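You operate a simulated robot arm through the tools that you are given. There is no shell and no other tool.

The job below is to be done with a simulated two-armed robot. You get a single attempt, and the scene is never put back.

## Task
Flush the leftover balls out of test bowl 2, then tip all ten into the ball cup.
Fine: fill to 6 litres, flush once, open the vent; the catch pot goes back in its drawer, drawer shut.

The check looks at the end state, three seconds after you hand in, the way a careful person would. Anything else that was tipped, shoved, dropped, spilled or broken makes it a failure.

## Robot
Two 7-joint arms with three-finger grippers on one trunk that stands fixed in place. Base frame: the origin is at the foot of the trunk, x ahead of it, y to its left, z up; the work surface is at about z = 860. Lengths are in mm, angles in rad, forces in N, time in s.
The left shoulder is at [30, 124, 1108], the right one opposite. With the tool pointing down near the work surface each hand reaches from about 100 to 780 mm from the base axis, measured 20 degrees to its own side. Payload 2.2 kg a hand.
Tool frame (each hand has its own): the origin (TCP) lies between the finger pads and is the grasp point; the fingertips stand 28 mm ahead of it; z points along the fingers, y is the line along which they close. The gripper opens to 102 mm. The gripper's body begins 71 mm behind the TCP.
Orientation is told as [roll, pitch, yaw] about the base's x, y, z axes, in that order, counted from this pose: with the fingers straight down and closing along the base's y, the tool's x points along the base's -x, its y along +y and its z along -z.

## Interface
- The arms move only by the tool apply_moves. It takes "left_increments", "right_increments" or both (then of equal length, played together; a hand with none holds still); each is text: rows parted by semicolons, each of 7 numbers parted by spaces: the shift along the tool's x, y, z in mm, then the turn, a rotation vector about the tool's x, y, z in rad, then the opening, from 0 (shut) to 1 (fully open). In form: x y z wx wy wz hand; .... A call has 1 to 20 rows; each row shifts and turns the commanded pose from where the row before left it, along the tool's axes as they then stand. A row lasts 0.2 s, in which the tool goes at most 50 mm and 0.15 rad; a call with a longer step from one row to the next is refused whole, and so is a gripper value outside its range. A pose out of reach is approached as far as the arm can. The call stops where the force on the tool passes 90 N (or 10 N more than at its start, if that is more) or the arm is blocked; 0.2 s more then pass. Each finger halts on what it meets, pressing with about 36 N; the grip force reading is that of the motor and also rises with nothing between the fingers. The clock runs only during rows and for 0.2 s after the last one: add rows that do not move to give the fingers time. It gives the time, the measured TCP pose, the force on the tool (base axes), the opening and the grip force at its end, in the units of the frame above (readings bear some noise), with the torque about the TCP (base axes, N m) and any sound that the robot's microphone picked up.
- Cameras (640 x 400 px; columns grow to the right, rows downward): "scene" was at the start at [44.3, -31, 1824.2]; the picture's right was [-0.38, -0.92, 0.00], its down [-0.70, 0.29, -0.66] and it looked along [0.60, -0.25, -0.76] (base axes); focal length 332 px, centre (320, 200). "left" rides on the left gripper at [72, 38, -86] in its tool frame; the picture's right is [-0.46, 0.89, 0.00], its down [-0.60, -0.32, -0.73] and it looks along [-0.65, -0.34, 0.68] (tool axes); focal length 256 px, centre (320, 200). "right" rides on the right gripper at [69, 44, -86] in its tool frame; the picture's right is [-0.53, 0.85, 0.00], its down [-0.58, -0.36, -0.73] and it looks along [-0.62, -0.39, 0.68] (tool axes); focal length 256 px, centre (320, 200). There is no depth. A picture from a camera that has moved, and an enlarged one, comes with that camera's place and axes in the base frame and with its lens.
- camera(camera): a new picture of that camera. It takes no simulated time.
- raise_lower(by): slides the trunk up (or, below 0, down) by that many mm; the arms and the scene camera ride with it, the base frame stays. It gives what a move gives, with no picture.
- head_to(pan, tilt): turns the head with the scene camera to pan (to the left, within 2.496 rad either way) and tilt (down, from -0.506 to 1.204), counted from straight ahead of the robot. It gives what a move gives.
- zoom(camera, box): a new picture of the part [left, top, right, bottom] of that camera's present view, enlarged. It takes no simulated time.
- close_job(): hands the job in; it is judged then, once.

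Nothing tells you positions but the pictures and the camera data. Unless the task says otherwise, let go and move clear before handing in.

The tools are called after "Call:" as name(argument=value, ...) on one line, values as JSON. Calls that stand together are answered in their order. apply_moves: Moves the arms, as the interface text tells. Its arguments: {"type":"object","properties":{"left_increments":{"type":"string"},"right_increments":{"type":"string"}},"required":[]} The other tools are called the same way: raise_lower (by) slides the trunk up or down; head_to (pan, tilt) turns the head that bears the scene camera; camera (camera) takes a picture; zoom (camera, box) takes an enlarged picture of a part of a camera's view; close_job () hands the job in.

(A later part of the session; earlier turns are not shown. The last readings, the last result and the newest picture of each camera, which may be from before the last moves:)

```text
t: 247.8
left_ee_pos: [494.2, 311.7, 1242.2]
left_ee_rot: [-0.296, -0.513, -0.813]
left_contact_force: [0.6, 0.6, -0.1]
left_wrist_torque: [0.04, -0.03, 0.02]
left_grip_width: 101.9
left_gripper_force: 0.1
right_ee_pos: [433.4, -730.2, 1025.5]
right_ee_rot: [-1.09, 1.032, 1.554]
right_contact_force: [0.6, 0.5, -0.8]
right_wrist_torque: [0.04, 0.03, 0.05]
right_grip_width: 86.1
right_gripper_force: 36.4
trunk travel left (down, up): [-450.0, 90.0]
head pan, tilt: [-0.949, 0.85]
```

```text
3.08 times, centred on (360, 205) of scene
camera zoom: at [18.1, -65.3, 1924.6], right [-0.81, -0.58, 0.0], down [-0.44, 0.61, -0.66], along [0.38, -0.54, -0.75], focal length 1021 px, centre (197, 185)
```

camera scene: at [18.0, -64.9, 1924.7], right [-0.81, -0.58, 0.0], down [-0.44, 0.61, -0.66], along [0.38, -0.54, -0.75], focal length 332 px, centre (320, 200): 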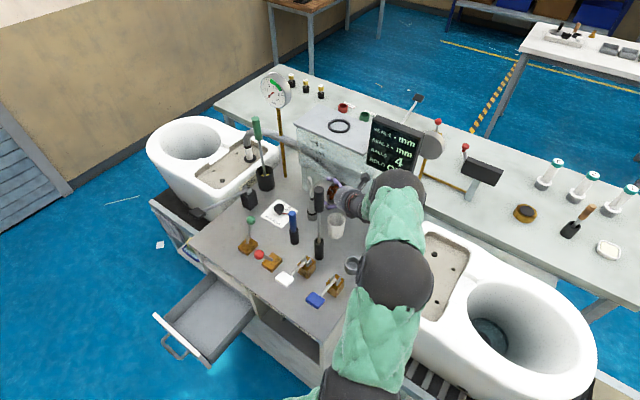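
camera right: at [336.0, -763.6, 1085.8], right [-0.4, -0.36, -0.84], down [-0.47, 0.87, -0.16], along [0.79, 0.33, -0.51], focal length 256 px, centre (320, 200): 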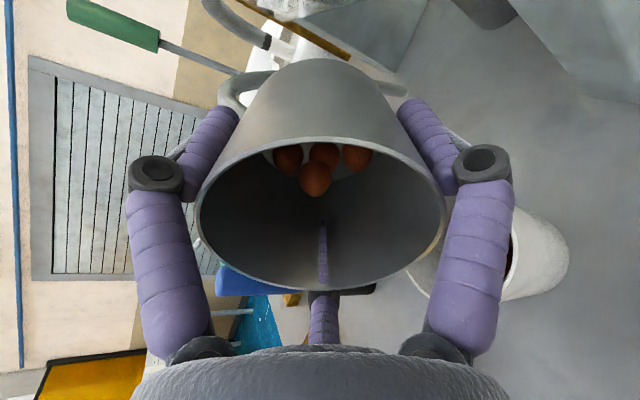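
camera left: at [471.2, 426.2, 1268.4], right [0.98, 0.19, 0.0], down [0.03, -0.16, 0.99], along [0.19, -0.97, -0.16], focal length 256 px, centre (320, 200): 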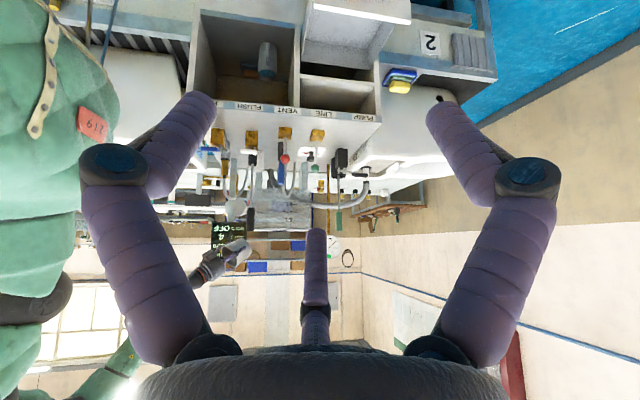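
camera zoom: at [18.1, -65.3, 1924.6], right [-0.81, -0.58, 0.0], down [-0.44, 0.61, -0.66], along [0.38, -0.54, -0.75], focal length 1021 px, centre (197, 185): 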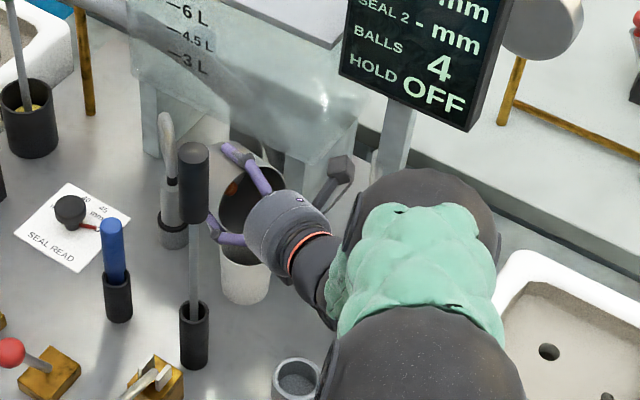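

Balls are starting to move at ~77°. The lip is over the cup. Let me look closely.

Call:
zoom(camera="right", box=[400, 180, 600, 320])

Call:
zoom(camera="right", box=[190, 120, 450, 300])

Call:
zoom(camera="scene", box=[315, 170, 375, 230])

```text
2.86 times, centred on (500, 250) of right
camera zoom: at [336.0, -763.6, 1085.8], right [-0.4, -0.36, -0.84], down [-0.47, 0.87, -0.16], along [0.79, 0.33, -0.51], focal length 731 px, centre (-194, 57)
```

zoom: 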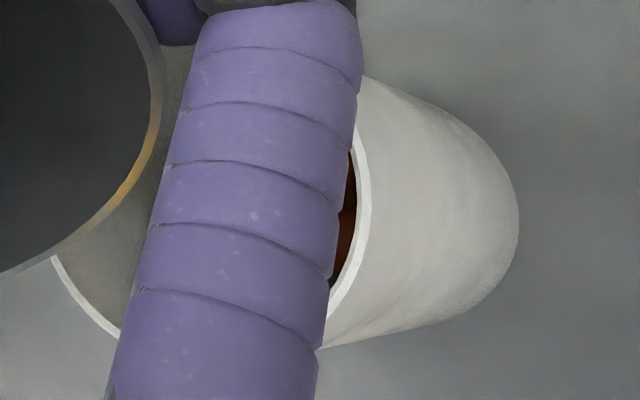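

```text
2.22 times, centred on (320, 210) of right
camera zoom: at [336.0, -763.6, 1085.8], right [-0.4, -0.36, -0.84], down [-0.47, 0.87, -0.16], along [0.79, 0.33, -0.51], focal length 569 px, centre (320, 178)
```

zoom: 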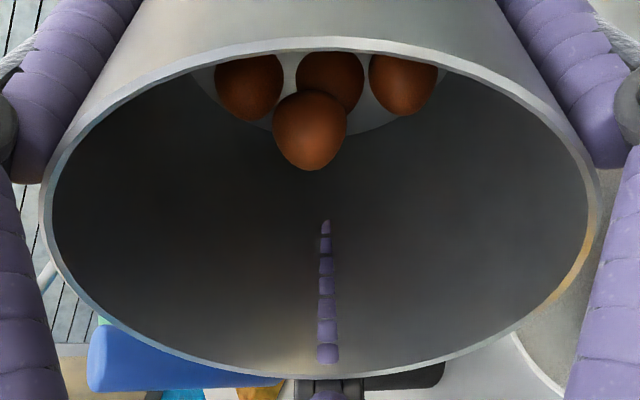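

```text
6.67 times, centred on (345, 200) of scene
camera zoom: at [18.1, -65.3, 1924.6], right [-0.81, -0.58, 0.0], down [-0.44, 0.61, -0.66], along [0.38, -0.54, -0.75], focal length 2212 px, centre (153, 200)
```

zoom: 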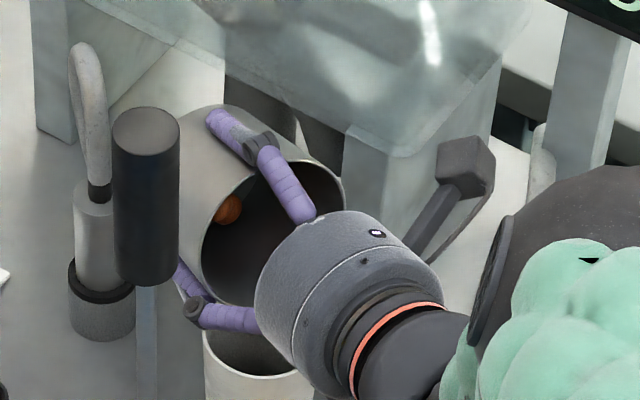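

Balls are dropping into the cup (several are visible inside it) and about four remain in the pot. Continue tilting slowly.

Call:
apply_moves(right_increments="0 0 0 0.024 0.044 0 0;0 0 0 0.024 0.044 0 0;0 0 0 0 0 0 0;0 0 0 0 0 0 0")

Call:
camera(camera="right")

Call:
zoom(camera="scene", box=[300, 170, 380, 240])

```text
t: 248.8
left_ee_pos: [493.1, 312.7, 1241.5]
left_ee_rot: [-0.295, -0.513, -0.815]
left_contact_force: [-0.4, -1.0, -0.6]
left_wrist_torque: [-0.03, 0.03, 0.03]
left_grip_width: 102.0
left_gripper_force: 0.0
right_ee_pos: [432.4, -730.1, 1025.2]
right_ee_rot: [-1.279, 1.065, 1.395]
right_contact_force: [-0.3, 0.2, -0.9]
right_wrist_torque: [0.01, -0.01, -0.01]
right_grip_width: 85.8
right_gripper_force: 36.4
trunk travel left (down, up): [-450.0, 90.0]
head pan, tilt: [-0.949, 0.85]
```

```text
taken
camera right: at [330.9, -761.1, 1078.4], right [-0.32, -0.4, -0.86], down [-0.45, 0.86, -0.23], along [0.83, 0.31, -0.45], focal length 256 px, centre (320, 200)
```

right: 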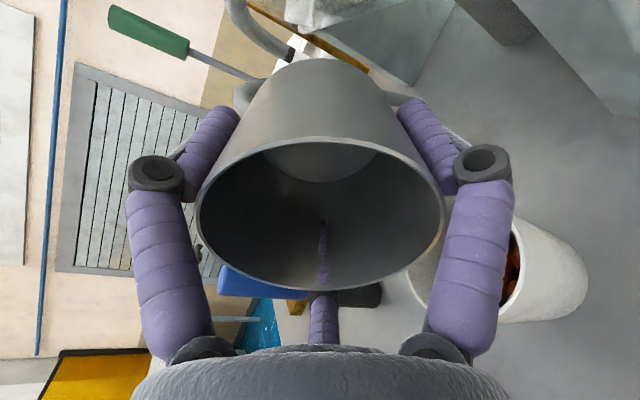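

```text
5.71 times, centred on (340, 205) of scene
camera zoom: at [18.1, -65.0, 1924.7], right [-0.81, -0.58, 0.0], down [-0.44, 0.61, -0.66], along [0.38, -0.54, -0.75], focal length 1896 px, centre (206, 171)
```

zoom: 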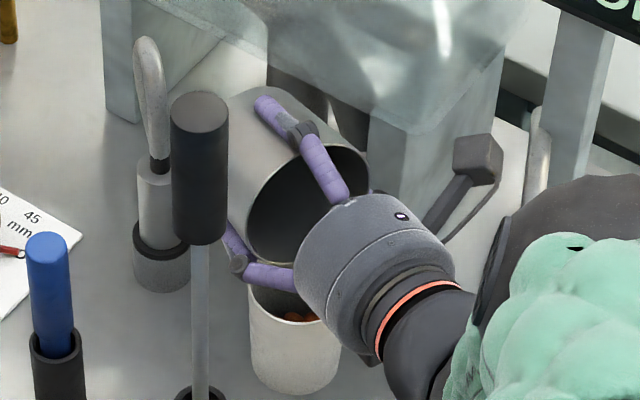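

The pot is empty and the balls are in the cup. Reverse the tilt and rise the way I came.

Call:
apply_moves(right_increments="0 0 0 -0.024 -0.044 0 0;0 0 0 -0.047 -0.088 0 0;0 0 0 -0.047 -0.088 0 0;0 0 0 -0.047 -0.088 0 0;0 0 0 -0.007 -0.012 0 0;9 -5 -5.7 0 0 0 0;16 -8.6 -10 0 0 0 0;19 -10.2 -12 0 0 0 0;22 -12 -14 0 0 0 0;22 -12 -14 0 0 0 0;22 -12 -14 0 0 0 0;22 -12 -14 0 0 0 0;12 -6.5 -7.6 0 0 0 0;6 -3.2 -3.8 0 0 0 0")

Call:
zoom(camera="scene", box=[290, 170, 390, 260])

Call:
camera(camera="right")

```text
t: 251.8
left_ee_pos: [494.0, 311.8, 1240.4]
left_ee_rot: [-0.295, -0.514, -0.815]
left_contact_force: [0.3, 0.7, 0.8]
left_wrist_torque: [0.0, 0.0, 0.01]
left_grip_width: 101.8
left_gripper_force: 0.1
right_ee_pos: [432.4, -727.6, 1219.7]
right_ee_rot: [-0.704, 0.886, 1.873]
right_contact_force: [-0.8, 0.5, -0.5]
right_wrist_torque: [0.0, 0.01, 0.01]
right_grip_width: 86.0
right_gripper_force: 35.9
trunk travel left (down, up): [-450.0, 90.0]
head pan, tilt: [-0.949, 0.85]
```

```text
4.44 times, centred on (340, 215) of scene
camera zoom: at [17.9, -64.5, 1924.7], right [-0.81, -0.58, 0.0], down [-0.44, 0.61, -0.66], along [0.38, -0.54, -0.75], focal length 1474 px, centre (231, 133)
```

zoom: 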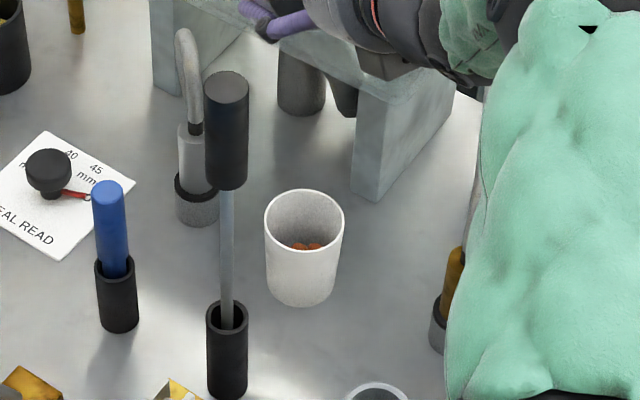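

```text
taken
camera right: at [352.4, -768.7, 1298.1], right [-0.59, -0.27, -0.76], down [-0.48, 0.88, 0.06], along [0.65, 0.4, -0.65], focal length 256 px, centre (320, 200)
```

right: 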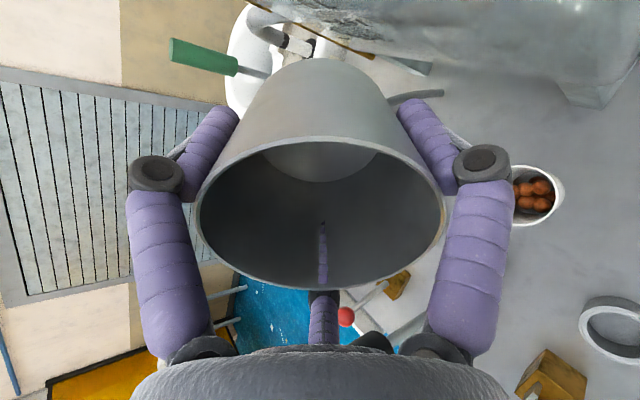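

The cup holds the balls, nothing spilled. Now take the empty pot back: rise, retreat over the rod, and swing to point +x.

Call:
apply_moves(right_increments="9 -5 -5.7 0 0 0 0;18 -9.7 -11.4 0 0 0 0;20 -11 -13 0 0 0 0;16 -8.6 -10 0 0 0 0;-10 -2.5 -13 0 0 0 0;-18 -4.5 -24 0 0 0 0;-20 -5 -27 0 0 0 0;-18 -4.5 -24 0 0 0 0;-11 -2.8 -15 0 0 0 0;0 0 0 0.06 -0.032 -0.038 0;0 0 0 0.09 -0.048 -0.057 0;0 0 0 0.09 -0.048 -0.057 0;0 0 0 0.06 -0.032 -0.038 0")

Call:
camera(camera="scene")

Call:
camera(camera="right")

```text
t: 254.6
left_ee_pos: [493.8, 312.4, 1241.1]
left_ee_rot: [-0.294, -0.513, -0.814]
left_contact_force: [-0.4, -0.1, 0.6]
left_wrist_torque: [0.02, 0.02, -0.01]
left_grip_width: 102.0
left_gripper_force: 0.1
right_ee_pos: [346.8, -630.2, 1300.3]
right_ee_rot: [-0.701, 0.884, 2.269]
right_contact_force: [0.8, 0.2, -1.5]
right_wrist_torque: [0.04, 0.02, 0.01]
right_grip_width: 85.9
right_gripper_force: 36.6
trunk travel left (down, up): [-450.0, 90.0]
head pan, tilt: [-0.949, 0.85]
```

```text
taken
camera scene: at [18.1, -65.5, 1924.6], right [-0.81, -0.58, 0.0], down [-0.44, 0.61, -0.66], along [0.38, -0.54, -0.75], focal length 332 px, centre (320, 200)
```

scene: 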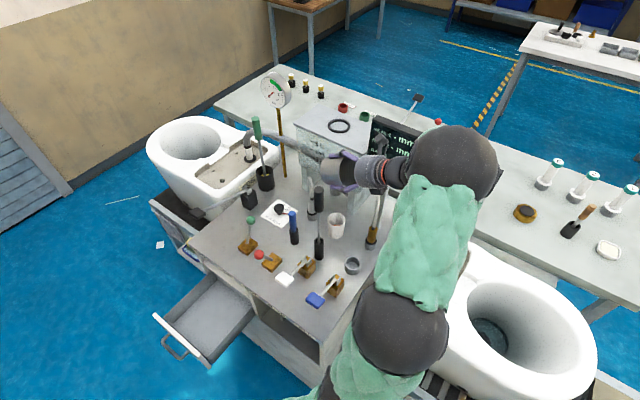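

```text
taken
camera right: at [288.8, -697.5, 1378.8], right [-0.44, -0.48, -0.76], down [-0.78, 0.63, 0.06], along [0.45, 0.61, -0.65], focal length 256 px, centre (320, 200)
```

right: 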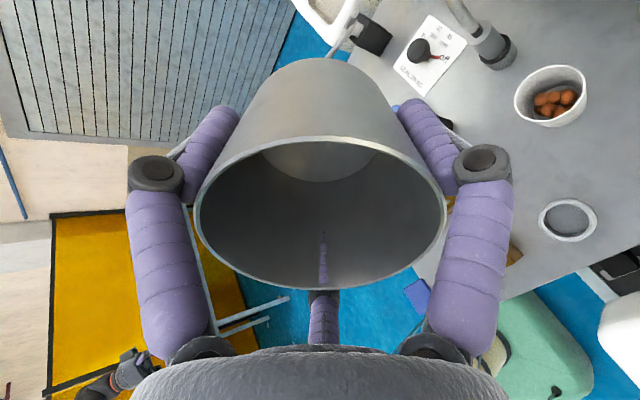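

Call:
zoom(camera="right", box=[500, 50, 600, 140])

Call:
zoom(camera="scene", box=[190, 170, 410, 320])

```text
4.44 times, centred on (550, 95) of right
camera zoom: at [288.8, -697.5, 1378.8], right [-0.44, -0.48, -0.76], down [-0.78, 0.63, 0.06], along [0.45, 0.61, -0.65], focal length 1138 px, centre (-702, 667)
```

zoom: 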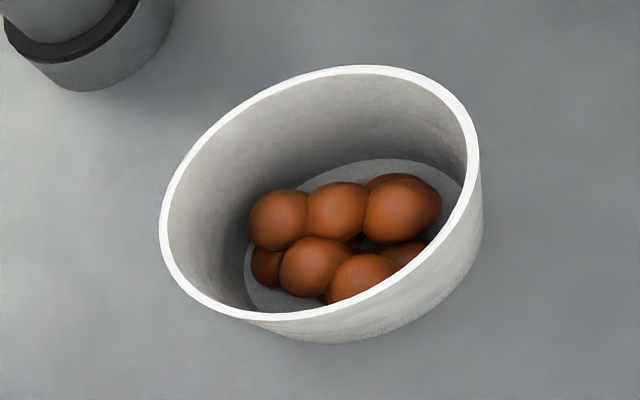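

```text
2.67 times, centred on (300, 245) of scene
camera zoom: at [18.1, -65.5, 1924.6], right [-0.81, -0.58, 0.0], down [-0.44, 0.61, -0.66], along [0.38, -0.54, -0.75], focal length 885 px, centre (373, 80)
```

zoom: 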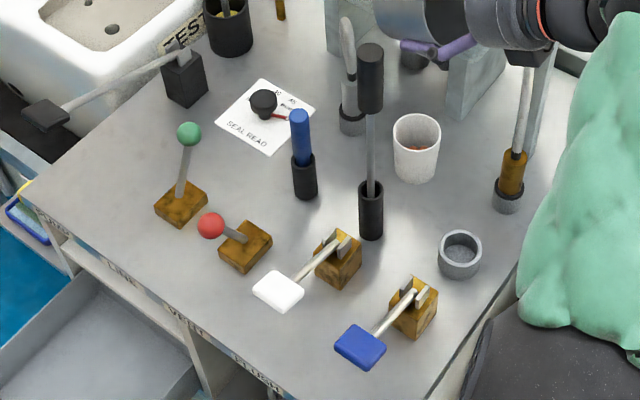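

Balls all in the cup and the bench undisturbed. Carry the empty pot back toward the front.

Call:
apply_moves(right_increments="-2 -12 7 0 0 0 0;-3.5 -22 13 0 0 0 0;-4 -26 15 0 0 0 0;-4 -26 15.5 0 0 0 0;-4 -26 15.5 0 0 0 0;-4 -26 15.5 0 0 0 0;-4 -26 15.5 0 0 0 0;-4 -26 15.5 0 0 0 0;-4 -26 15.5 0 0 0 0;-4 -26 15.5 0 0 0 0;-4 -26 15.5 0 0 0 0;-4 -26 15.5 0 0 0 0;-4 -26 15.5 0 0 0 0;-3 -18 10 0 0 0 0;-2 -10 6 0 0 0 0")

Call:
camera(camera="scene")

```text
t: 257.8
left_ee_pos: [493.8, 312.9, 1241.5]
left_ee_rot: [-0.294, -0.515, -0.815]
left_contact_force: [-0.2, 0.6, 0.0]
left_wrist_torque: [0.04, 0.02, -0.03]
left_grip_width: 101.9
left_gripper_force: 0.0
right_ee_pos: [599.3, -306.5, 1302.0]
right_ee_rot: [-0.7, 0.885, 2.266]
right_contact_force: [-0.3, -0.6, -2.0]
right_wrist_torque: [0.0, 0.0, -0.01]
right_grip_width: 85.8
right_gripper_force: 36.0
trunk travel left (down, up): [-450.0, 90.0]
head pan, tilt: [-0.949, 0.85]
```

```text
taken
camera scene: at [17.5, -64.0, 1924.7], right [-0.81, -0.58, 0.0], down [-0.44, 0.61, -0.66], along [0.38, -0.54, -0.75], focal length 332 px, centre (320, 200)
```

scene: 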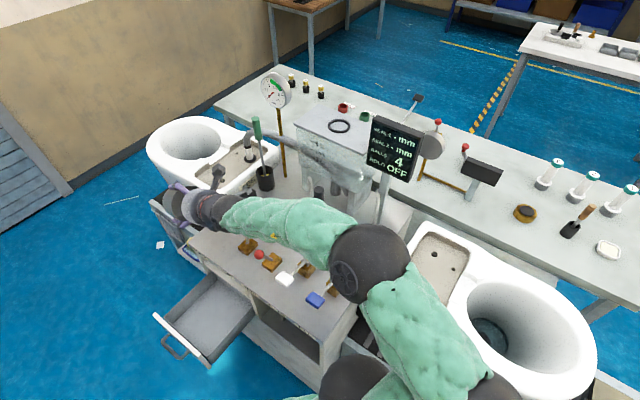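

Call:
apply_moves(right_increments="-10 0.7 5 0 0 0 0;-20 1.4 10 0 0 0 0;-24 1.6 11.5 0 0 0 0;-24 1.6 11.5 0 0 0 0;-24 1.6 11.5 0 0 0 0;-24 1.6 11.5 0 0 0 0;-20 1.4 9 0 0 0 0;0 0 0 -0.035 -0.065 0 0;0 0 0 -0.06 -0.113 0 0;0 0 0 -0.06 -0.113 0 0;0 0 0 -0.06 -0.113 0 0;0 0 0 -0.035 -0.065 0 0")

Call:
camera(camera="scene")

```text
t: 260.4
left_ee_pos: [495.1, 312.3, 1241.9]
left_ee_rot: [-0.294, -0.513, -0.815]
left_contact_force: [-0.1, -0.9, 1.1]
left_wrist_torque: [-0.01, 0.01, -0.03]
left_grip_width: 102.0
left_gripper_force: 0.0
right_ee_pos: [589.5, -311.6, 1146.7]
right_ee_rot: [-0.266, 0.467, 2.542]
right_contact_force: [0.2, -0.2, -0.6]
right_wrist_torque: [0.0, 0.01, 0.0]
right_grip_width: 85.9
right_gripper_force: 36.0
right hand out of reach, approached as far as the arm can: row 2, 3, 4, 5, 6, 7, 8, 9
trunk travel left (down, up): [-450.0, 90.0]
head pan, tilt: [-0.949, 0.85]
```

```text
taken
camera scene: at [18.7, -65.0, 1924.6], right [-0.81, -0.58, 0.0], down [-0.44, 0.61, -0.66], along [0.38, -0.54, -0.75], focal length 332 px, centre (320, 200)
```

scene: 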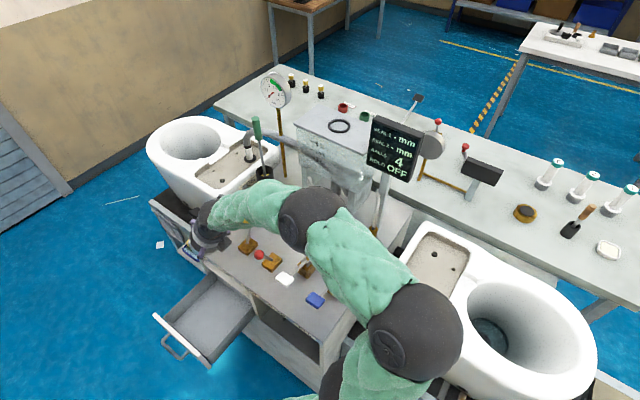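

Call:
apply_moves(right_increments="0 0 0 -0.035 -0.065 0 0;0 0 0 -0.06 -0.113 0 0;0 0 0 -0.06 -0.113 0 0;0 0 0 -0.06 -0.113 0 0;0 0 0 -0.035 -0.065 0 0;0 0 0 0 0 0 0")

Call:
camera(camera="scene")

Call:
camera(camera="right")

```text
t: 261.8
left_ee_pos: [494.3, 312.4, 1241.4]
left_ee_rot: [-0.295, -0.513, -0.815]
left_contact_force: [-0.6, -0.2, -0.7]
left_wrist_torque: [-0.02, 0.01, 0.03]
left_grip_width: 101.9
left_gripper_force: 0.0
right_ee_pos: [590.0, -310.5, 1148.1]
right_ee_rot: [0.004, 0.005, 2.607]
right_contact_force: [0.1, -0.1, -1.8]
right_wrist_torque: [0.0, 0.0, -0.03]
right_grip_width: 85.9
right_gripper_force: 36.0
trunk travel left (down, up): [-450.0, 90.0]
head pan, tilt: [-0.949, 0.85]
```

```text
taken
camera scene: at [17.7, -64.5, 1924.7], right [-0.81, -0.58, 0.0], down [-0.44, 0.61, -0.66], along [0.38, -0.54, -0.75], focal length 332 px, centre (320, 200)
```

scene: 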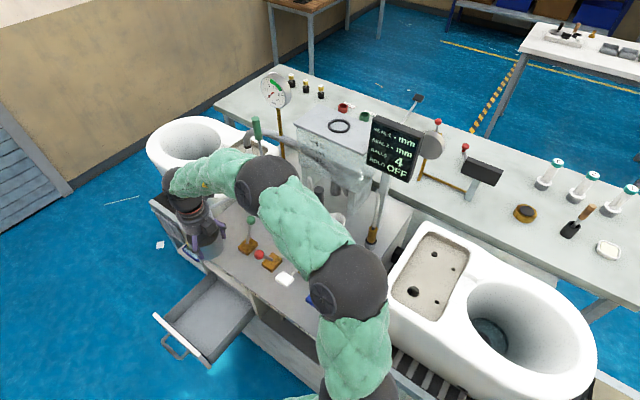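

```text
taken
camera right: at [626.3, -382.5, 1235.0], right [-0.89, -0.45, 0.0], down [-0.31, 0.61, 0.73], along [-0.33, 0.65, -0.69], focal length 256 px, centre (320, 200)
```

right: 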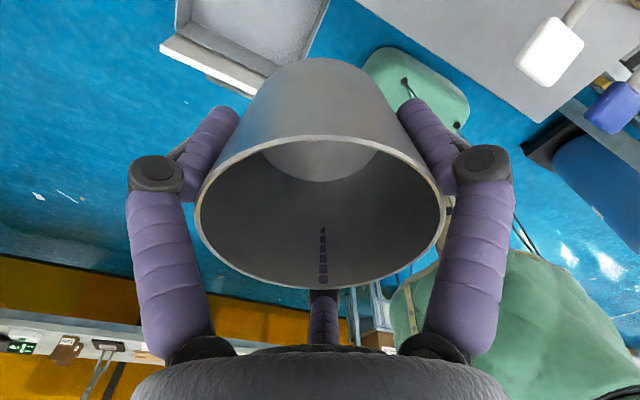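

Upright again. Move off the bench edge and unwind the wrist yaw toward 0 in two parts.

Call:
apply_moves(right_increments="-8 -13 0 0 0 0 0;-14 -24 0 0 0 0 0;-16 -27 0 0 0 0 0;-11 -20 0 0 0 0 0;0 0 0 0 0 0.07 0;0 0 0 0 0 0.13 0;0 0 0 0 0 0.14 0;0 0 0 0 0 0.14 0;0 0 0 0 0 0.14 0;0 0 0 0 0 0.14 0;0 0 0 0 0 0.14 0;0 0 0 0 0 0.14 0;0 0 0 0 0 0.14 0;0 0 0 0 0 0.07 0")

Call:
apply_moves(right_increments="0 0 0 0 0 0.07 0;0 0 0 0 0 0.13 0;0 0 0 0 0 0.14 0;0 0 0 0 0 0.14 0;0 0 0 0 0 0.14 0;0 0 0 0 0 0.14 0;0 0 0 0 0 0.14 0;0 0 0 0 0 0.14 0;0 0 0 0 0 0.14 0;0 0 0 0 0 0.12 0;0 0 0 0 0 0.06 0")

Call:
camera(camera="scene")

Call:
camera(camera="right")

```text
t: 264.8
left_ee_pos: [493.5, 313.3, 1241.1]
left_ee_rot: [-0.296, -0.514, -0.815]
left_contact_force: [-0.8, 0.4, 0.0]
left_wrist_torque: [-0.03, 0.01, -0.01]
left_grip_width: 102.1
left_gripper_force: 0.0
right_ee_pos: [590.0, -212.2, 1146.8]
right_ee_rot: [-0.003, 0.005, 1.354]
right_contact_force: [-1.1, -0.2, -0.9]
right_wrist_torque: [0.01, -0.01, 0.0]
right_grip_width: 85.9
right_gripper_force: 35.2
trunk travel left (down, up): [-450.0, 90.0]
head pan, tilt: [-0.949, 0.85]
```

```text
t: 267.1
left_ee_pos: [492.7, 311.6, 1242.1]
left_ee_rot: [-0.295, -0.513, -0.816]
left_contact_force: [0.6, 0.8, -0.1]
left_wrist_torque: [0.01, 0.0, 0.01]
left_grip_width: 101.8
left_gripper_force: 0.1
right_ee_pos: [602.3, -235.8, 1145.2]
right_ee_rot: [0.004, -0.001, 0.155]
right_contact_force: [0.3, -0.4, -0.5]
right_wrist_torque: [0.02, 0.04, 0.02]
right_grip_width: 86.0
right_gripper_force: 35.8
right hand out of reach, approached as far as the arm can: row 8, 9, 10, 11
trunk travel left (down, up): [-450.0, 90.0]
head pan, tilt: [-0.949, 0.85]
```

```text
taken
camera scene: at [17.4, -65.1, 1924.7], right [-0.81, -0.58, 0.0], down [-0.44, 0.61, -0.66], along [0.38, -0.54, -0.75], focal length 332 px, centre (320, 200)
```

scene: 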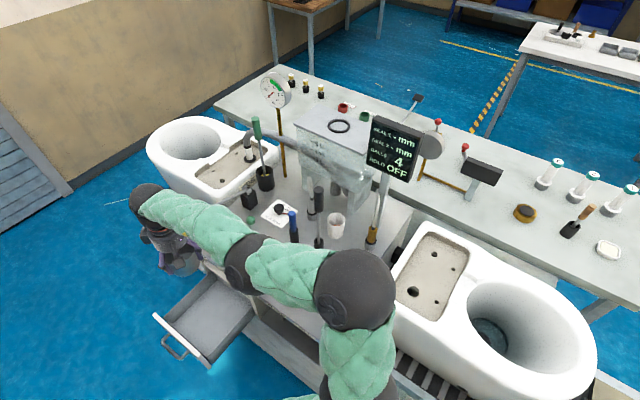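

```text
taken
camera right: at [529.2, -203.6, 1232.3], right [0.4, 0.92, 0.0], down [0.63, -0.27, 0.73], along [0.67, -0.29, -0.68], focal length 256 px, centre (320, 200)
```

right: 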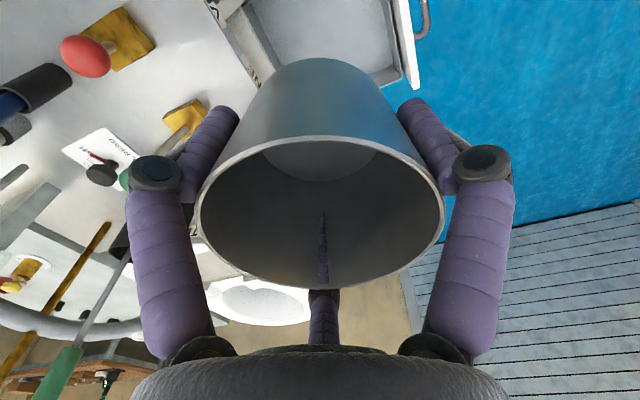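

Wrist limit near yaw 0.3 in this posture; I'll keep yaw ≈ 1.0, which is fine for the round pot. Then lower the trunk in steps.

Call:
apply_moves(right_increments="0 0 0 0 0 -0.08 0;0 0 0 0 0 -0.13 0;0 0 0 0 0 -0.14 0;0 0 0 0 0 -0.14 0;0 0 0 0 0 -0.14 0;0 0 0 0 0 -0.14 0;0 0 0 0 0 -0.08 0")

Call:
raise_lower(by=-100)

Call:
raise_lower(by=-100)

Call:
head_to(pan=-0.5, tilt=0.9)

Call:
camera(camera="scene")

Call:
camera(camera="right")

```text
t: 268.8
left_ee_pos: [493.4, 313.5, 1241.4]
left_ee_rot: [-0.295, -0.513, -0.813]
left_contact_force: [0.2, -0.3, -0.1]
left_wrist_torque: [0.01, -0.01, 0.01]
left_grip_width: 102.3
left_gripper_force: 0.1
right_ee_pos: [605.6, -236.9, 1145.2]
right_ee_rot: [0.0, -0.005, 1.009]
right_contact_force: [-1.1, 0.0, -1.7]
right_wrist_torque: [-0.01, -0.02, -0.01]
right_grip_width: 85.9
right_gripper_force: 36.0
trunk travel left (down, up): [-450.0, 90.0]
head pan, tilt: [-0.949, 0.85]
```

```text
t: 270.1
left_ee_pos: [493.7, 312.7, 1141.1]
left_ee_rot: [-0.296, -0.512, -0.815]
left_contact_force: [-0.4, 0.8, 0.3]
left_wrist_torque: [0.04, 0.01, -0.03]
left_grip_width: 102.0
left_gripper_force: 0.0
right_ee_pos: [604.6, -235.8, 1045.1]
right_ee_rot: [-0.001, -0.003, 1.007]
right_contact_force: [-0.2, -0.1, -0.7]
right_wrist_torque: [0.0, -0.02, 0.02]
right_grip_width: 86.0
right_gripper_force: 35.6
trunk travel left (down, up): [-350.0, 190.0]
head pan, tilt: [-0.949, 0.85]
```

```text
t: 271.4
left_ee_pos: [493.8, 313.4, 1041.9]
left_ee_rot: [-0.295, -0.515, -0.816]
left_contact_force: [0.4, -0.2, 0.8]
left_wrist_torque: [0.0, 0.01, -0.02]
left_grip_width: 102.3
left_gripper_force: 0.1
right_ee_pos: [605.2, -235.3, 946.6]
right_ee_rot: [-0.003, -0.004, 1.008]
right_contact_force: [0.4, -0.1, -1.4]
right_wrist_torque: [0.02, -0.01, 0.01]
right_grip_width: 85.9
right_gripper_force: 35.6
trunk travel left (down, up): [-250.0, 290.0]
head pan, tilt: [-0.949, 0.85]
```

```text
t: 272.3
left_ee_pos: [494.0, 312.2, 1040.8]
left_ee_rot: [-0.294, -0.514, -0.816]
left_contact_force: [-0.6, -0.9, -0.6]
left_wrist_torque: [0.02, -0.02, 0.0]
left_grip_width: 102.0
left_gripper_force: 0.1
right_ee_pos: [604.0, -234.9, 946.7]
right_ee_rot: [0.0, -0.003, 1.007]
right_contact_force: [-0.9, -0.4, -1.1]
right_wrist_torque: [-0.02, 0.0, 0.0]
right_grip_width: 86.0
right_gripper_force: 36.2
trunk travel left (down, up): [-250.0, 290.0]
head pan, tilt: [-0.499, 0.901]
```

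```text
taken
camera scene: at [38.8, -37.1, 1720.8], right [-0.48, -0.88, 0.0], down [-0.69, 0.38, -0.62], along [0.55, -0.3, -0.78], focal length 332 px, centre (320, 200)
```

scene: 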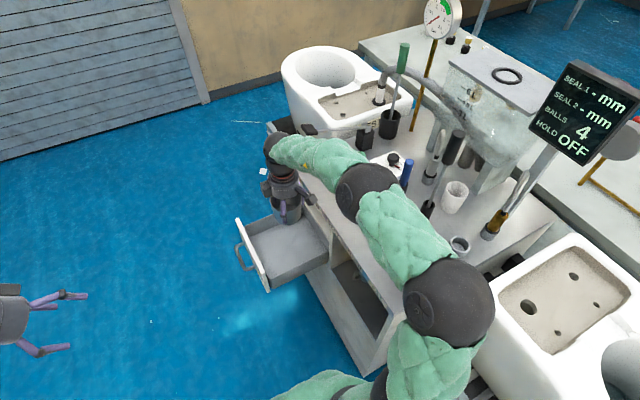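

```text
taken
camera right: at [531.0, -270.1, 1032.2], right [-0.43, 0.9, 0.0], down [0.61, 0.29, 0.73], along [0.66, 0.32, -0.68], focal length 256 px, centre (320, 200)
```

right: 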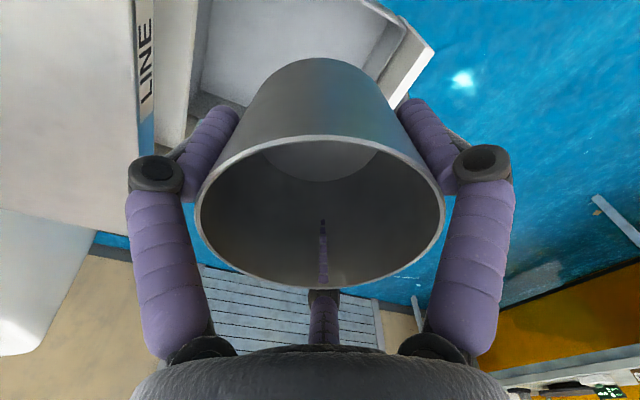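

Call:
zoom(camera="scene", box=[240, 120, 480, 300])

Call:
zoom(camera="left", box=[150, 80, 400, 330])

```text
2.22 times, centred on (360, 210) of scene
camera zoom: at [38.8, -37.1, 1720.8], right [-0.48, -0.88, 0.0], down [-0.69, 0.38, -0.62], along [0.55, -0.3, -0.78], focal length 737 px, centre (231, 178)
```

zoom: 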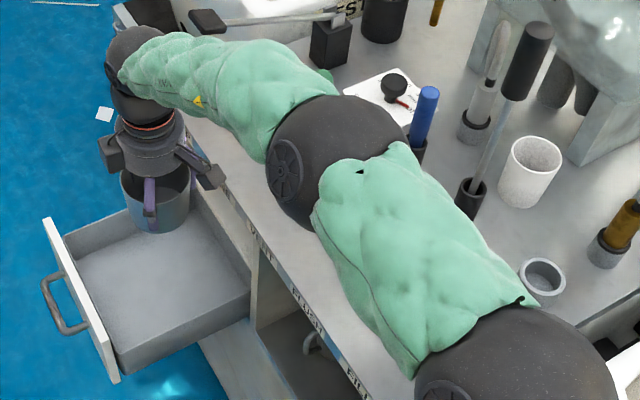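

```text
1.60 times, centred on (275, 205) of left
camera zoom: at [471.3, 426.0, 1068.4], right [0.98, 0.19, 0.0], down [0.03, -0.16, 0.99], along [0.19, -0.97, -0.16], focal length 410 px, centre (392, 192)
```

zoom: 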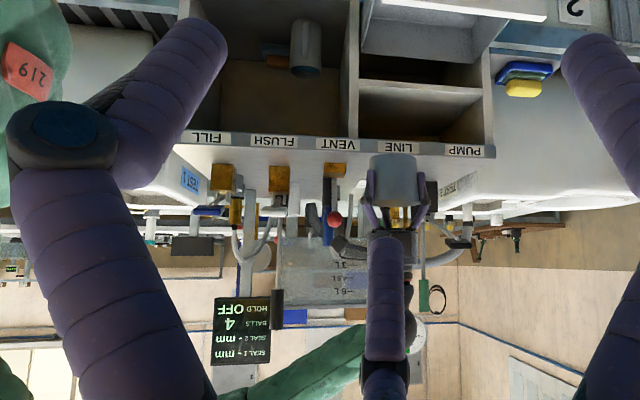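

The forearm is well above the bench. Lower the trunk another 100 and move over the drawer.

Call:
raise_lower(by=-100)

Call:
apply_moves(right_increments="-8 -11 0 0 0 0 0;-13 -19 0 0 0 0 0;-13 -20 4 0 0 0 0;-9 -14 8 0 0 0 0;-4 -6 10 0 0 0 0")

Call:
camera(camera="scene")

Call:
camera(camera="right")

```text
t: 273.6
left_ee_pos: [494.3, 312.6, 942.1]
left_ee_rot: [-0.295, -0.515, -0.812]
left_contact_force: [-0.2, -0.4, -0.5]
left_wrist_torque: [-0.02, 0.0, 0.02]
left_grip_width: 101.9
left_gripper_force: 0.0
right_ee_pos: [605.9, -236.3, 844.5]
right_ee_rot: [-0.001, -0.005, 1.007]
right_contact_force: [0.1, 0.2, -2.1]
right_wrist_torque: [0.0, 0.0, 0.01]
right_grip_width: 85.8
right_gripper_force: 35.6
trunk travel left (down, up): [-150.0, 390.0]
head pan, tilt: [-0.499, 0.901]
```

```text
t: 274.8
left_ee_pos: [493.3, 313.0, 941.5]
left_ee_rot: [-0.295, -0.513, -0.813]
left_contact_force: [-0.5, 0.3, -0.8]
left_wrist_torque: [0.02, 0.04, -0.06]
left_grip_width: 102.0
left_gripper_force: 0.1
right_ee_pos: [687.1, -232.6, 823.8]
right_ee_rot: [0.0, -0.004, 1.008]
right_contact_force: [0.6, 0.3, -0.5]
right_wrist_torque: [0.0, 0.01, -0.03]
right_grip_width: 86.0
right_gripper_force: 35.8
trunk travel left (down, up): [-150.0, 390.0]
head pan, tilt: [-0.499, 0.901]
```

```text
taken
camera scene: at [39.2, -37.1, 1620.8], right [-0.48, -0.88, 0.0], down [-0.69, 0.38, -0.62], along [0.55, -0.3, -0.78], focal length 332 px, centre (320, 200)
```

scene: 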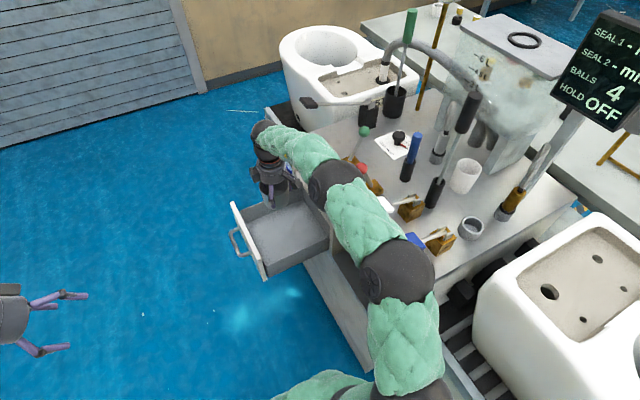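

```text
taken
camera right: at [614.7, -267.2, 911.2], right [-0.43, 0.9, 0.0], down [0.61, 0.29, 0.73], along [0.66, 0.32, -0.68], focal length 256 px, centre (320, 200)
```

right: 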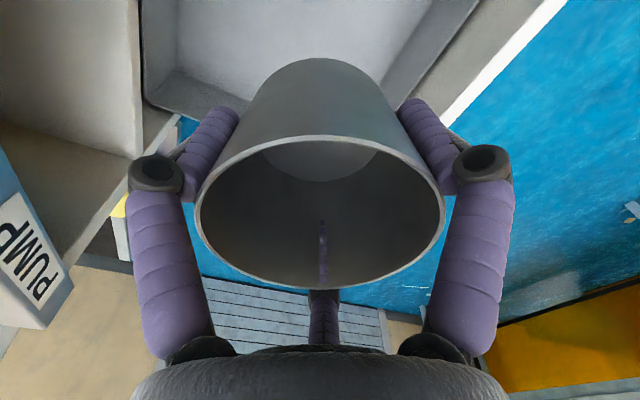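

Descend into the drawer to just above its floor.

Call:
apply_moves(right_increments="-2 -3 10 0 0 0 0;-1.7 -2.9 20 0 0 0 0;0 0 25 0 0 0 0;0 0 25 0 0 0 0;0 0 25 0 0 0 0;0 0 25 0 0 0 0;0 0 25 0 0 0 0;0 0 25 0 0 0 0;0 0 20 0 0 0 0;0 0 14 0 0 0 0;0 0 8 0 0 0 0")

Call:
camera(camera="right")

Call:
zoom(camera="scene", box=[210, 150, 370, 280])

```text
t: 277.2
left_ee_pos: [494.1, 314.2, 940.9]
left_ee_rot: [-0.294, -0.514, -0.815]
left_contact_force: [-0.6, -0.2, -0.5]
left_wrist_torque: [-0.02, 0.01, -0.01]
left_grip_width: 102.0
left_gripper_force: 0.0
right_ee_pos: [694.7, -231.9, 600.7]
right_ee_rot: [0.0, -0.002, 1.008]
right_contact_force: [0.2, -0.1, -1.7]
right_wrist_torque: [-0.07, -0.05, -0.01]
right_grip_width: 86.1
right_gripper_force: 35.8
trunk travel left (down, up): [-150.0, 390.0]
head pan, tilt: [-0.499, 0.901]
```

```text
taken
camera right: at [622.6, -267.0, 688.2], right [-0.43, 0.9, 0.0], down [0.61, 0.29, 0.73], along [0.66, 0.32, -0.68], focal length 256 px, centre (320, 200)
```

right: 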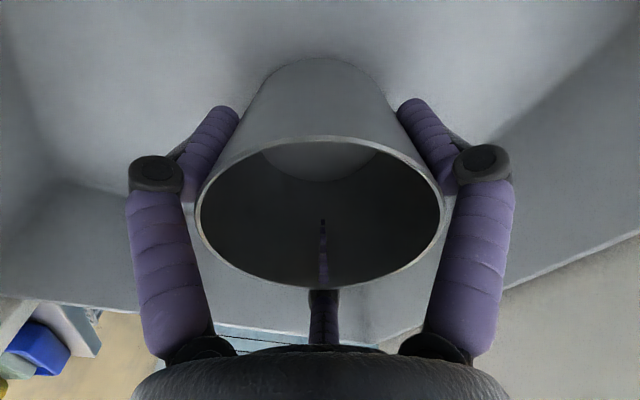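

```text
3.08 times, centred on (290, 215) of scene
camera zoom: at [39.0, -37.0, 1620.8], right [-0.48, -0.88, 0.0], down [-0.69, 0.38, -0.62], along [0.55, -0.3, -0.78], focal length 1021 px, centre (412, 154)
```

zoom: 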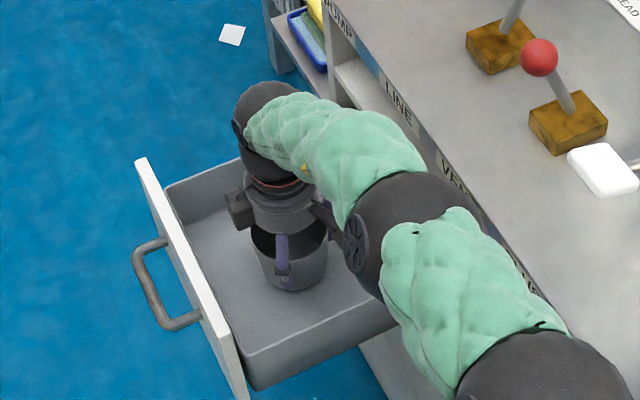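

Lower gently until contact with the drawer floor.

Call:
apply_moves(right_increments="0 0 4 0 0 0 0;0 0 4 0 0 0 0")

Call:
apply_moves(right_increments="0 0 3 0 0 0 0;0 0 2 0 0 0 0")

```text
t: 277.8
left_ee_pos: [495.1, 312.1, 942.1]
left_ee_rot: [-0.296, -0.513, -0.815]
left_contact_force: [-0.8, 0.7, 0.2]
left_wrist_torque: [-0.04, 0.01, 0.0]
left_grip_width: 101.9
left_gripper_force: 0.0
right_ee_pos: [696.1, -230.9, 595.0]
right_ee_rot: [-0.002, -0.004, 1.008]
right_contact_force: [-0.2, 0.1, -1.2]
right_wrist_torque: [-0.03, 0.02, -0.01]
right_grip_width: 85.7
right_gripper_force: 35.8
trunk travel left (down, up): [-150.0, 390.0]
head pan, tilt: [-0.499, 0.901]
```

```text
t: 278.4
left_ee_pos: [493.9, 314.6, 941.3]
left_ee_rot: [-0.294, -0.513, -0.816]
left_contact_force: [-0.4, 0.3, 0.9]
left_wrist_torque: [0.03, -0.02, 0.0]
left_grip_width: 102.2
left_gripper_force: 0.0
right_ee_pos: [696.1, -232.3, 589.5]
right_ee_rot: [-0.003, -0.003, 1.008]
right_contact_force: [-3.3, 0.5, 6.5]
right_wrist_torque: [0.07, 0.37, 0.03]
right_grip_width: 85.9
right_gripper_force: 36.2
trunk travel left (down, up): [-150.0, 390.0]
head pan, tilt: [-0.499, 0.901]
```

Touching down (6.5 N). Open the hand and lift straight up.

Call:
apply_moves(right_increments="0 0 0 0 0 0 0.8;0 0 0 0 0 0 0.88;0 0 0 0 0 0 0.95;0 0 0 0 0 0 1;0 0 0 0 0 0 1;0 0 0 0 0 0 1")

Call:
camera(camera="right")

```text
t: 279.8
left_ee_pos: [493.4, 312.8, 942.9]
left_ee_rot: [-0.296, -0.513, -0.815]
left_contact_force: [0.1, -0.1, -0.7]
left_wrist_torque: [-0.03, 0.0, 0.01]
left_grip_width: 101.8
left_gripper_force: 0.1
right_ee_pos: [695.8, -231.3, 589.6]
right_ee_rot: [0.001, -0.003, 1.006]
right_contact_force: [0.2, 0.5, 0.5]
right_wrist_torque: [0.02, -0.02, -0.01]
right_grip_width: 102.0
right_gripper_force: 0.1
trunk travel left (down, up): [-150.0, 390.0]
head pan, tilt: [-0.499, 0.901]
```

```text
taken
camera right: at [622.9, -266.8, 675.4], right [-0.43, 0.9, 0.0], down [0.61, 0.29, 0.73], along [0.66, 0.32, -0.68], focal length 256 px, centre (320, 200)
```

right: 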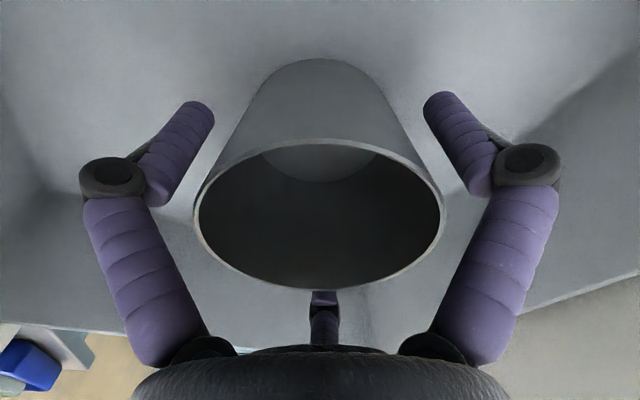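

Call:
apply_moves(right_increments="0 0 -8 0 0 0 1;0 0 -12 0 0 0 1;0 0 -18 0 0 0 1;0 0 -25 0 0 0 1;0 0 -30 0 0 0 1;0 0 -35 0 0 0 1;0 0 -35 0 0 0 1;0 0 -35 0 0 0 1")

Call:
camera(camera="right")

Call:
zoom(camera="scene", box=[210, 150, 370, 280])

```text
t: 281.6
left_ee_pos: [494.2, 312.2, 942.5]
left_ee_rot: [-0.294, -0.514, -0.815]
left_contact_force: [-1.5, 0.1, -0.4]
left_wrist_torque: [0.0, 0.01, 0.03]
left_grip_width: 102.0
left_gripper_force: 0.1
right_ee_pos: [692.8, -232.9, 788.2]
right_ee_rot: [0.001, -0.005, 1.007]
right_contact_force: [0.6, -0.2, -0.7]
right_wrist_torque: [0.0, -0.06, -0.02]
right_grip_width: 101.9
right_gripper_force: 0.1
trunk travel left (down, up): [-150.0, 390.0]
head pan, tilt: [-0.499, 0.901]
```

```text
taken
camera right: at [621.0, -268.0, 874.2], right [-0.43, 0.9, 0.0], down [0.61, 0.29, 0.73], along [0.66, 0.32, -0.68], focal length 256 px, centre (320, 200)
```

right: 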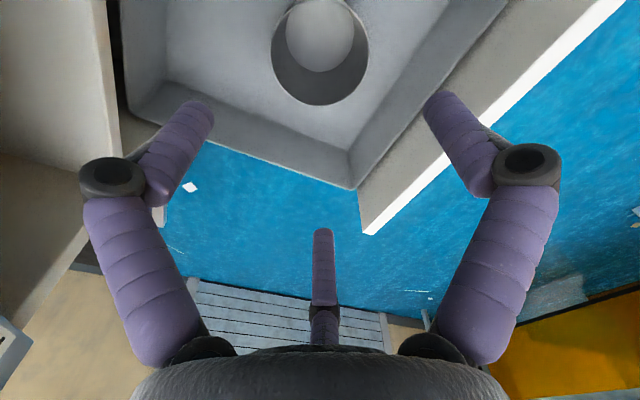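

```text
3.08 times, centred on (290, 215) of scene
camera zoom: at [38.1, -36.9, 1620.8], right [-0.48, -0.88, 0.0], down [-0.69, 0.38, -0.62], along [0.55, -0.3, -0.78], focal length 1021 px, centre (412, 154)
```

zoom: 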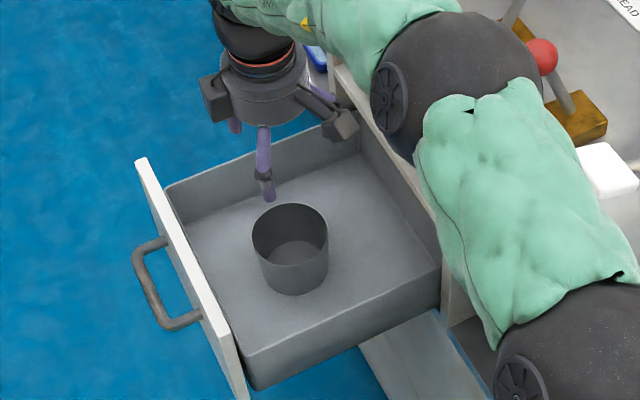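

The pot stands upright in its drawer. Now to shut it: close the fingers and move over and in front of the drawer's front panel.

Call:
apply_moves(right_increments="-11 10 -3 0 0 0 0.6;-21 20 0 0 0 0 0.2;-24 22 0 0 0 0 0;-24 22 0 0 0 0 0;-24 22 0 0 0 0 0;-24 22 0 0 0 0 0;-20 18 0 0 0 0 0")

Call:
apply_moves(right_increments="0 0 0 0.04 0.064 0 0;0 0 0 0.068 0.108 0 0;0 0 0 0.068 0.108 0 0;0 0 0 0.068 0.108 0 0;0 0 0 0.068 0.108 0 0;0 0 0 0.034 0.054 0 0")

Call:
camera(camera="scene")

Call:
camera(camera="right")

```text
t: 283.2
left_ee_pos: [495.0, 312.6, 941.8]
left_ee_rot: [-0.295, -0.512, -0.815]
left_contact_force: [0.0, -0.2, -0.2]
left_wrist_torque: [-0.04, 0.0, -0.01]
left_grip_width: 102.1
left_gripper_force: 0.2
right_ee_pos: [661.7, -35.0, 789.8]
right_ee_rot: [0.0, -0.002, 1.005]
right_contact_force: [0.0, -0.3, 1.1]
right_wrist_torque: [0.02, -0.01, -0.02]
right_grip_width: 2.2
right_gripper_force: 31.2
trunk travel left (down, up): [-150.0, 390.0]
head pan, tilt: [-0.499, 0.901]
```

```text
t: 284.6
left_ee_pos: [495.0, 313.0, 940.3]
left_ee_rot: [-0.296, -0.512, -0.816]
left_contact_force: [0.7, -0.5, 0.0]
left_wrist_torque: [-0.02, 0.0, 0.02]
left_grip_width: 101.8
left_gripper_force: 0.0
right_ee_pos: [659.6, -34.9, 790.8]
right_ee_rot: [-0.387, 0.534, 0.899]
right_contact_force: [0.2, -0.6, -0.7]
right_wrist_torque: [0.01, 0.01, 0.0]
right_grip_width: 2.3
right_gripper_force: 31.2
trunk travel left (down, up): [-150.0, 390.0]
head pan, tilt: [-0.499, 0.901]
```

```text
taken
camera scene: at [38.8, -36.7, 1620.8], right [-0.48, -0.88, 0.0], down [-0.69, 0.38, -0.62], along [0.55, -0.3, -0.78], focal length 332 px, centre (320, 200)
```

scene: 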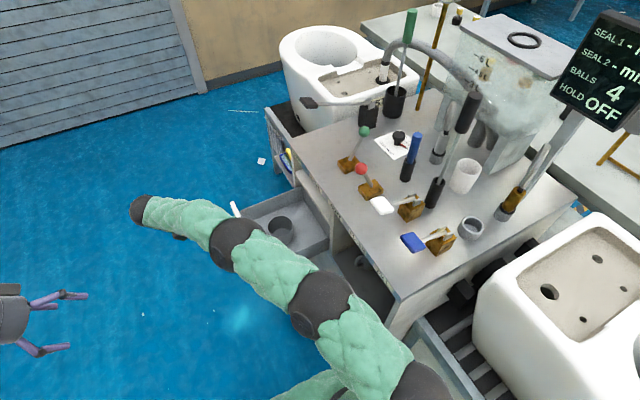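

```text
taken
camera right: at [586.4, -10.3, 881.1], right [-0.43, 0.72, -0.55], down [0.62, 0.68, 0.41], along [0.66, -0.16, -0.73], focal length 256 px, centre (320, 200)
```

right: 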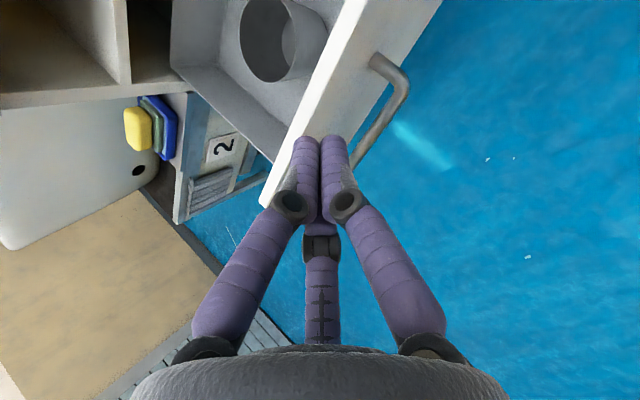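

The fingers point at the panel from in front (panel face at y≈-90). Lower to just above the handle and then push.

Call:
apply_moves(right_increments="-11.8 7.8 20.6 0 0 0 0;-11.8 7.8 20.6 0 0 0 0;-11.8 7.8 20.6 0 0 0 0;-11.8 7.8 20.6 0 0 0 0")

Call:
camera(camera="right")

Call:
zoom(camera="scene", box=[130, 170, 330, 300])

```text
t: 285.6
left_ee_pos: [494.5, 312.6, 941.1]
left_ee_rot: [-0.294, -0.513, -0.814]
left_contact_force: [0.2, -0.2, 0.4]
left_wrist_torque: [0.0, 0.0, -0.01]
left_grip_width: 102.1
left_gripper_force: 0.0
right_ee_pos: [659.0, -41.8, 691.1]
right_ee_rot: [-0.386, 0.534, 0.9]
right_contact_force: [0.5, 0.4, -0.2]
right_wrist_torque: [0.01, 0.06, -0.04]
right_grip_width: 2.2
right_gripper_force: 31.6
trunk travel left (down, up): [-150.0, 390.0]
head pan, tilt: [-0.499, 0.901]
```

```text
taken
camera right: at [586.2, -15.6, 782.2], right [-0.43, 0.72, -0.55], down [0.62, 0.67, 0.41], along [0.66, -0.16, -0.73], focal length 256 px, centre (320, 200)
```

right: 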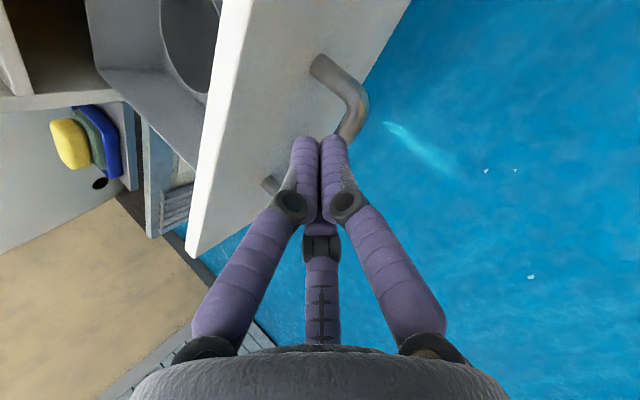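

```text
3.08 times, centred on (230, 235) of scene
camera zoom: at [39.1, -36.8, 1620.8], right [-0.48, -0.88, 0.0], down [-0.69, 0.38, -0.62], along [0.55, -0.3, -0.78], focal length 1021 px, centre (597, 92)
```

zoom: 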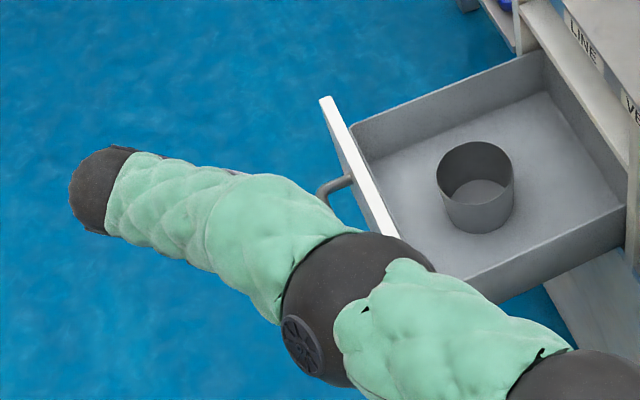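

Call:
apply_moves(right_increments="6.8 -4.3 6 0 0 0 0;6.8 -4.3 6 0 0 0 0;6.8 -4.3 6 0 0 0 0;6.8 -4.3 6 0 0 0 0;8.1 -5.1 7.3 0 0 0 0;8.1 -5.1 7.3 0 0 0 0;8.1 -5.1 7.3 0 0 0 0;8.1 -5.1 7.3 0 0 0 0;8.1 -5.1 7.3 0 0 0 0;8.1 -5.1 7.3 0 0 0 0")

Call:
zoom(camera="scene", box=[190, 140, 350, 270])

Call:
camera(camera="right")

```text
t: 287.8
left_ee_pos: [492.9, 312.9, 941.5]
left_ee_rot: [-0.295, -0.513, -0.814]
left_contact_force: [0.6, -0.4, -0.3]
left_wrist_torque: [0.0, 0.02, -0.01]
left_grip_width: 102.3
left_gripper_force: 0.1
right_ee_pos: [658.4, -151.6, 690.5]
right_ee_rot: [-0.384, 0.536, 0.898]
right_contact_force: [0.3, 0.1, -0.6]
right_wrist_torque: [-0.01, 0.0, 0.0]
right_grip_width: 2.2
right_gripper_force: 32.0
trunk travel left (down, up): [-150.0, 390.0]
head pan, tilt: [-0.499, 0.901]
```

```text
3.08 times, centred on (270, 205) of scene
camera zoom: at [38.7, -37.1, 1620.8], right [-0.48, -0.88, 0.0], down [-0.69, 0.38, -0.62], along [0.55, -0.3, -0.78], focal length 1021 px, centre (474, 185)
```

zoom: 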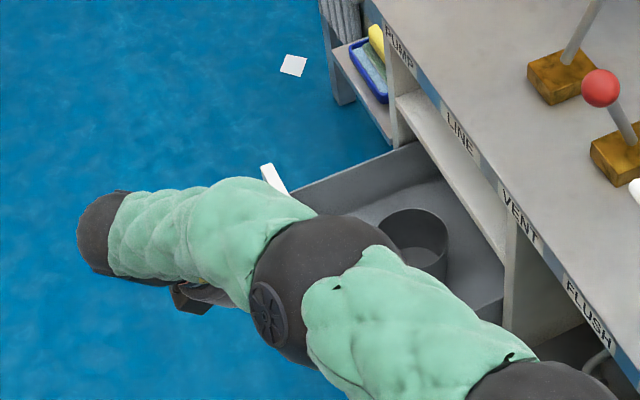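

```text
taken
camera right: at [585.4, -127.6, 780.9], right [-0.43, 0.72, -0.55], down [0.62, 0.67, 0.41], along [0.66, -0.16, -0.73], focal length 256 px, centre (320, 200)
```

right: 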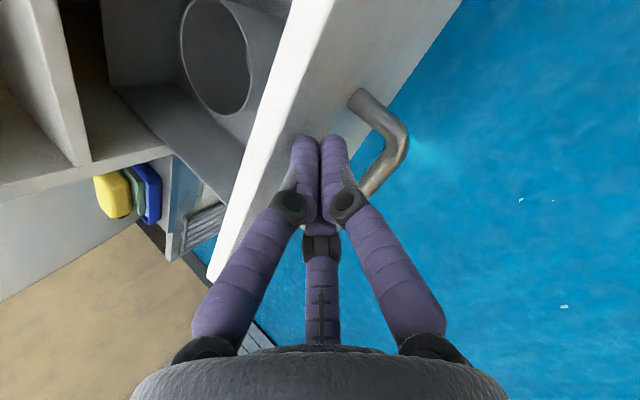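

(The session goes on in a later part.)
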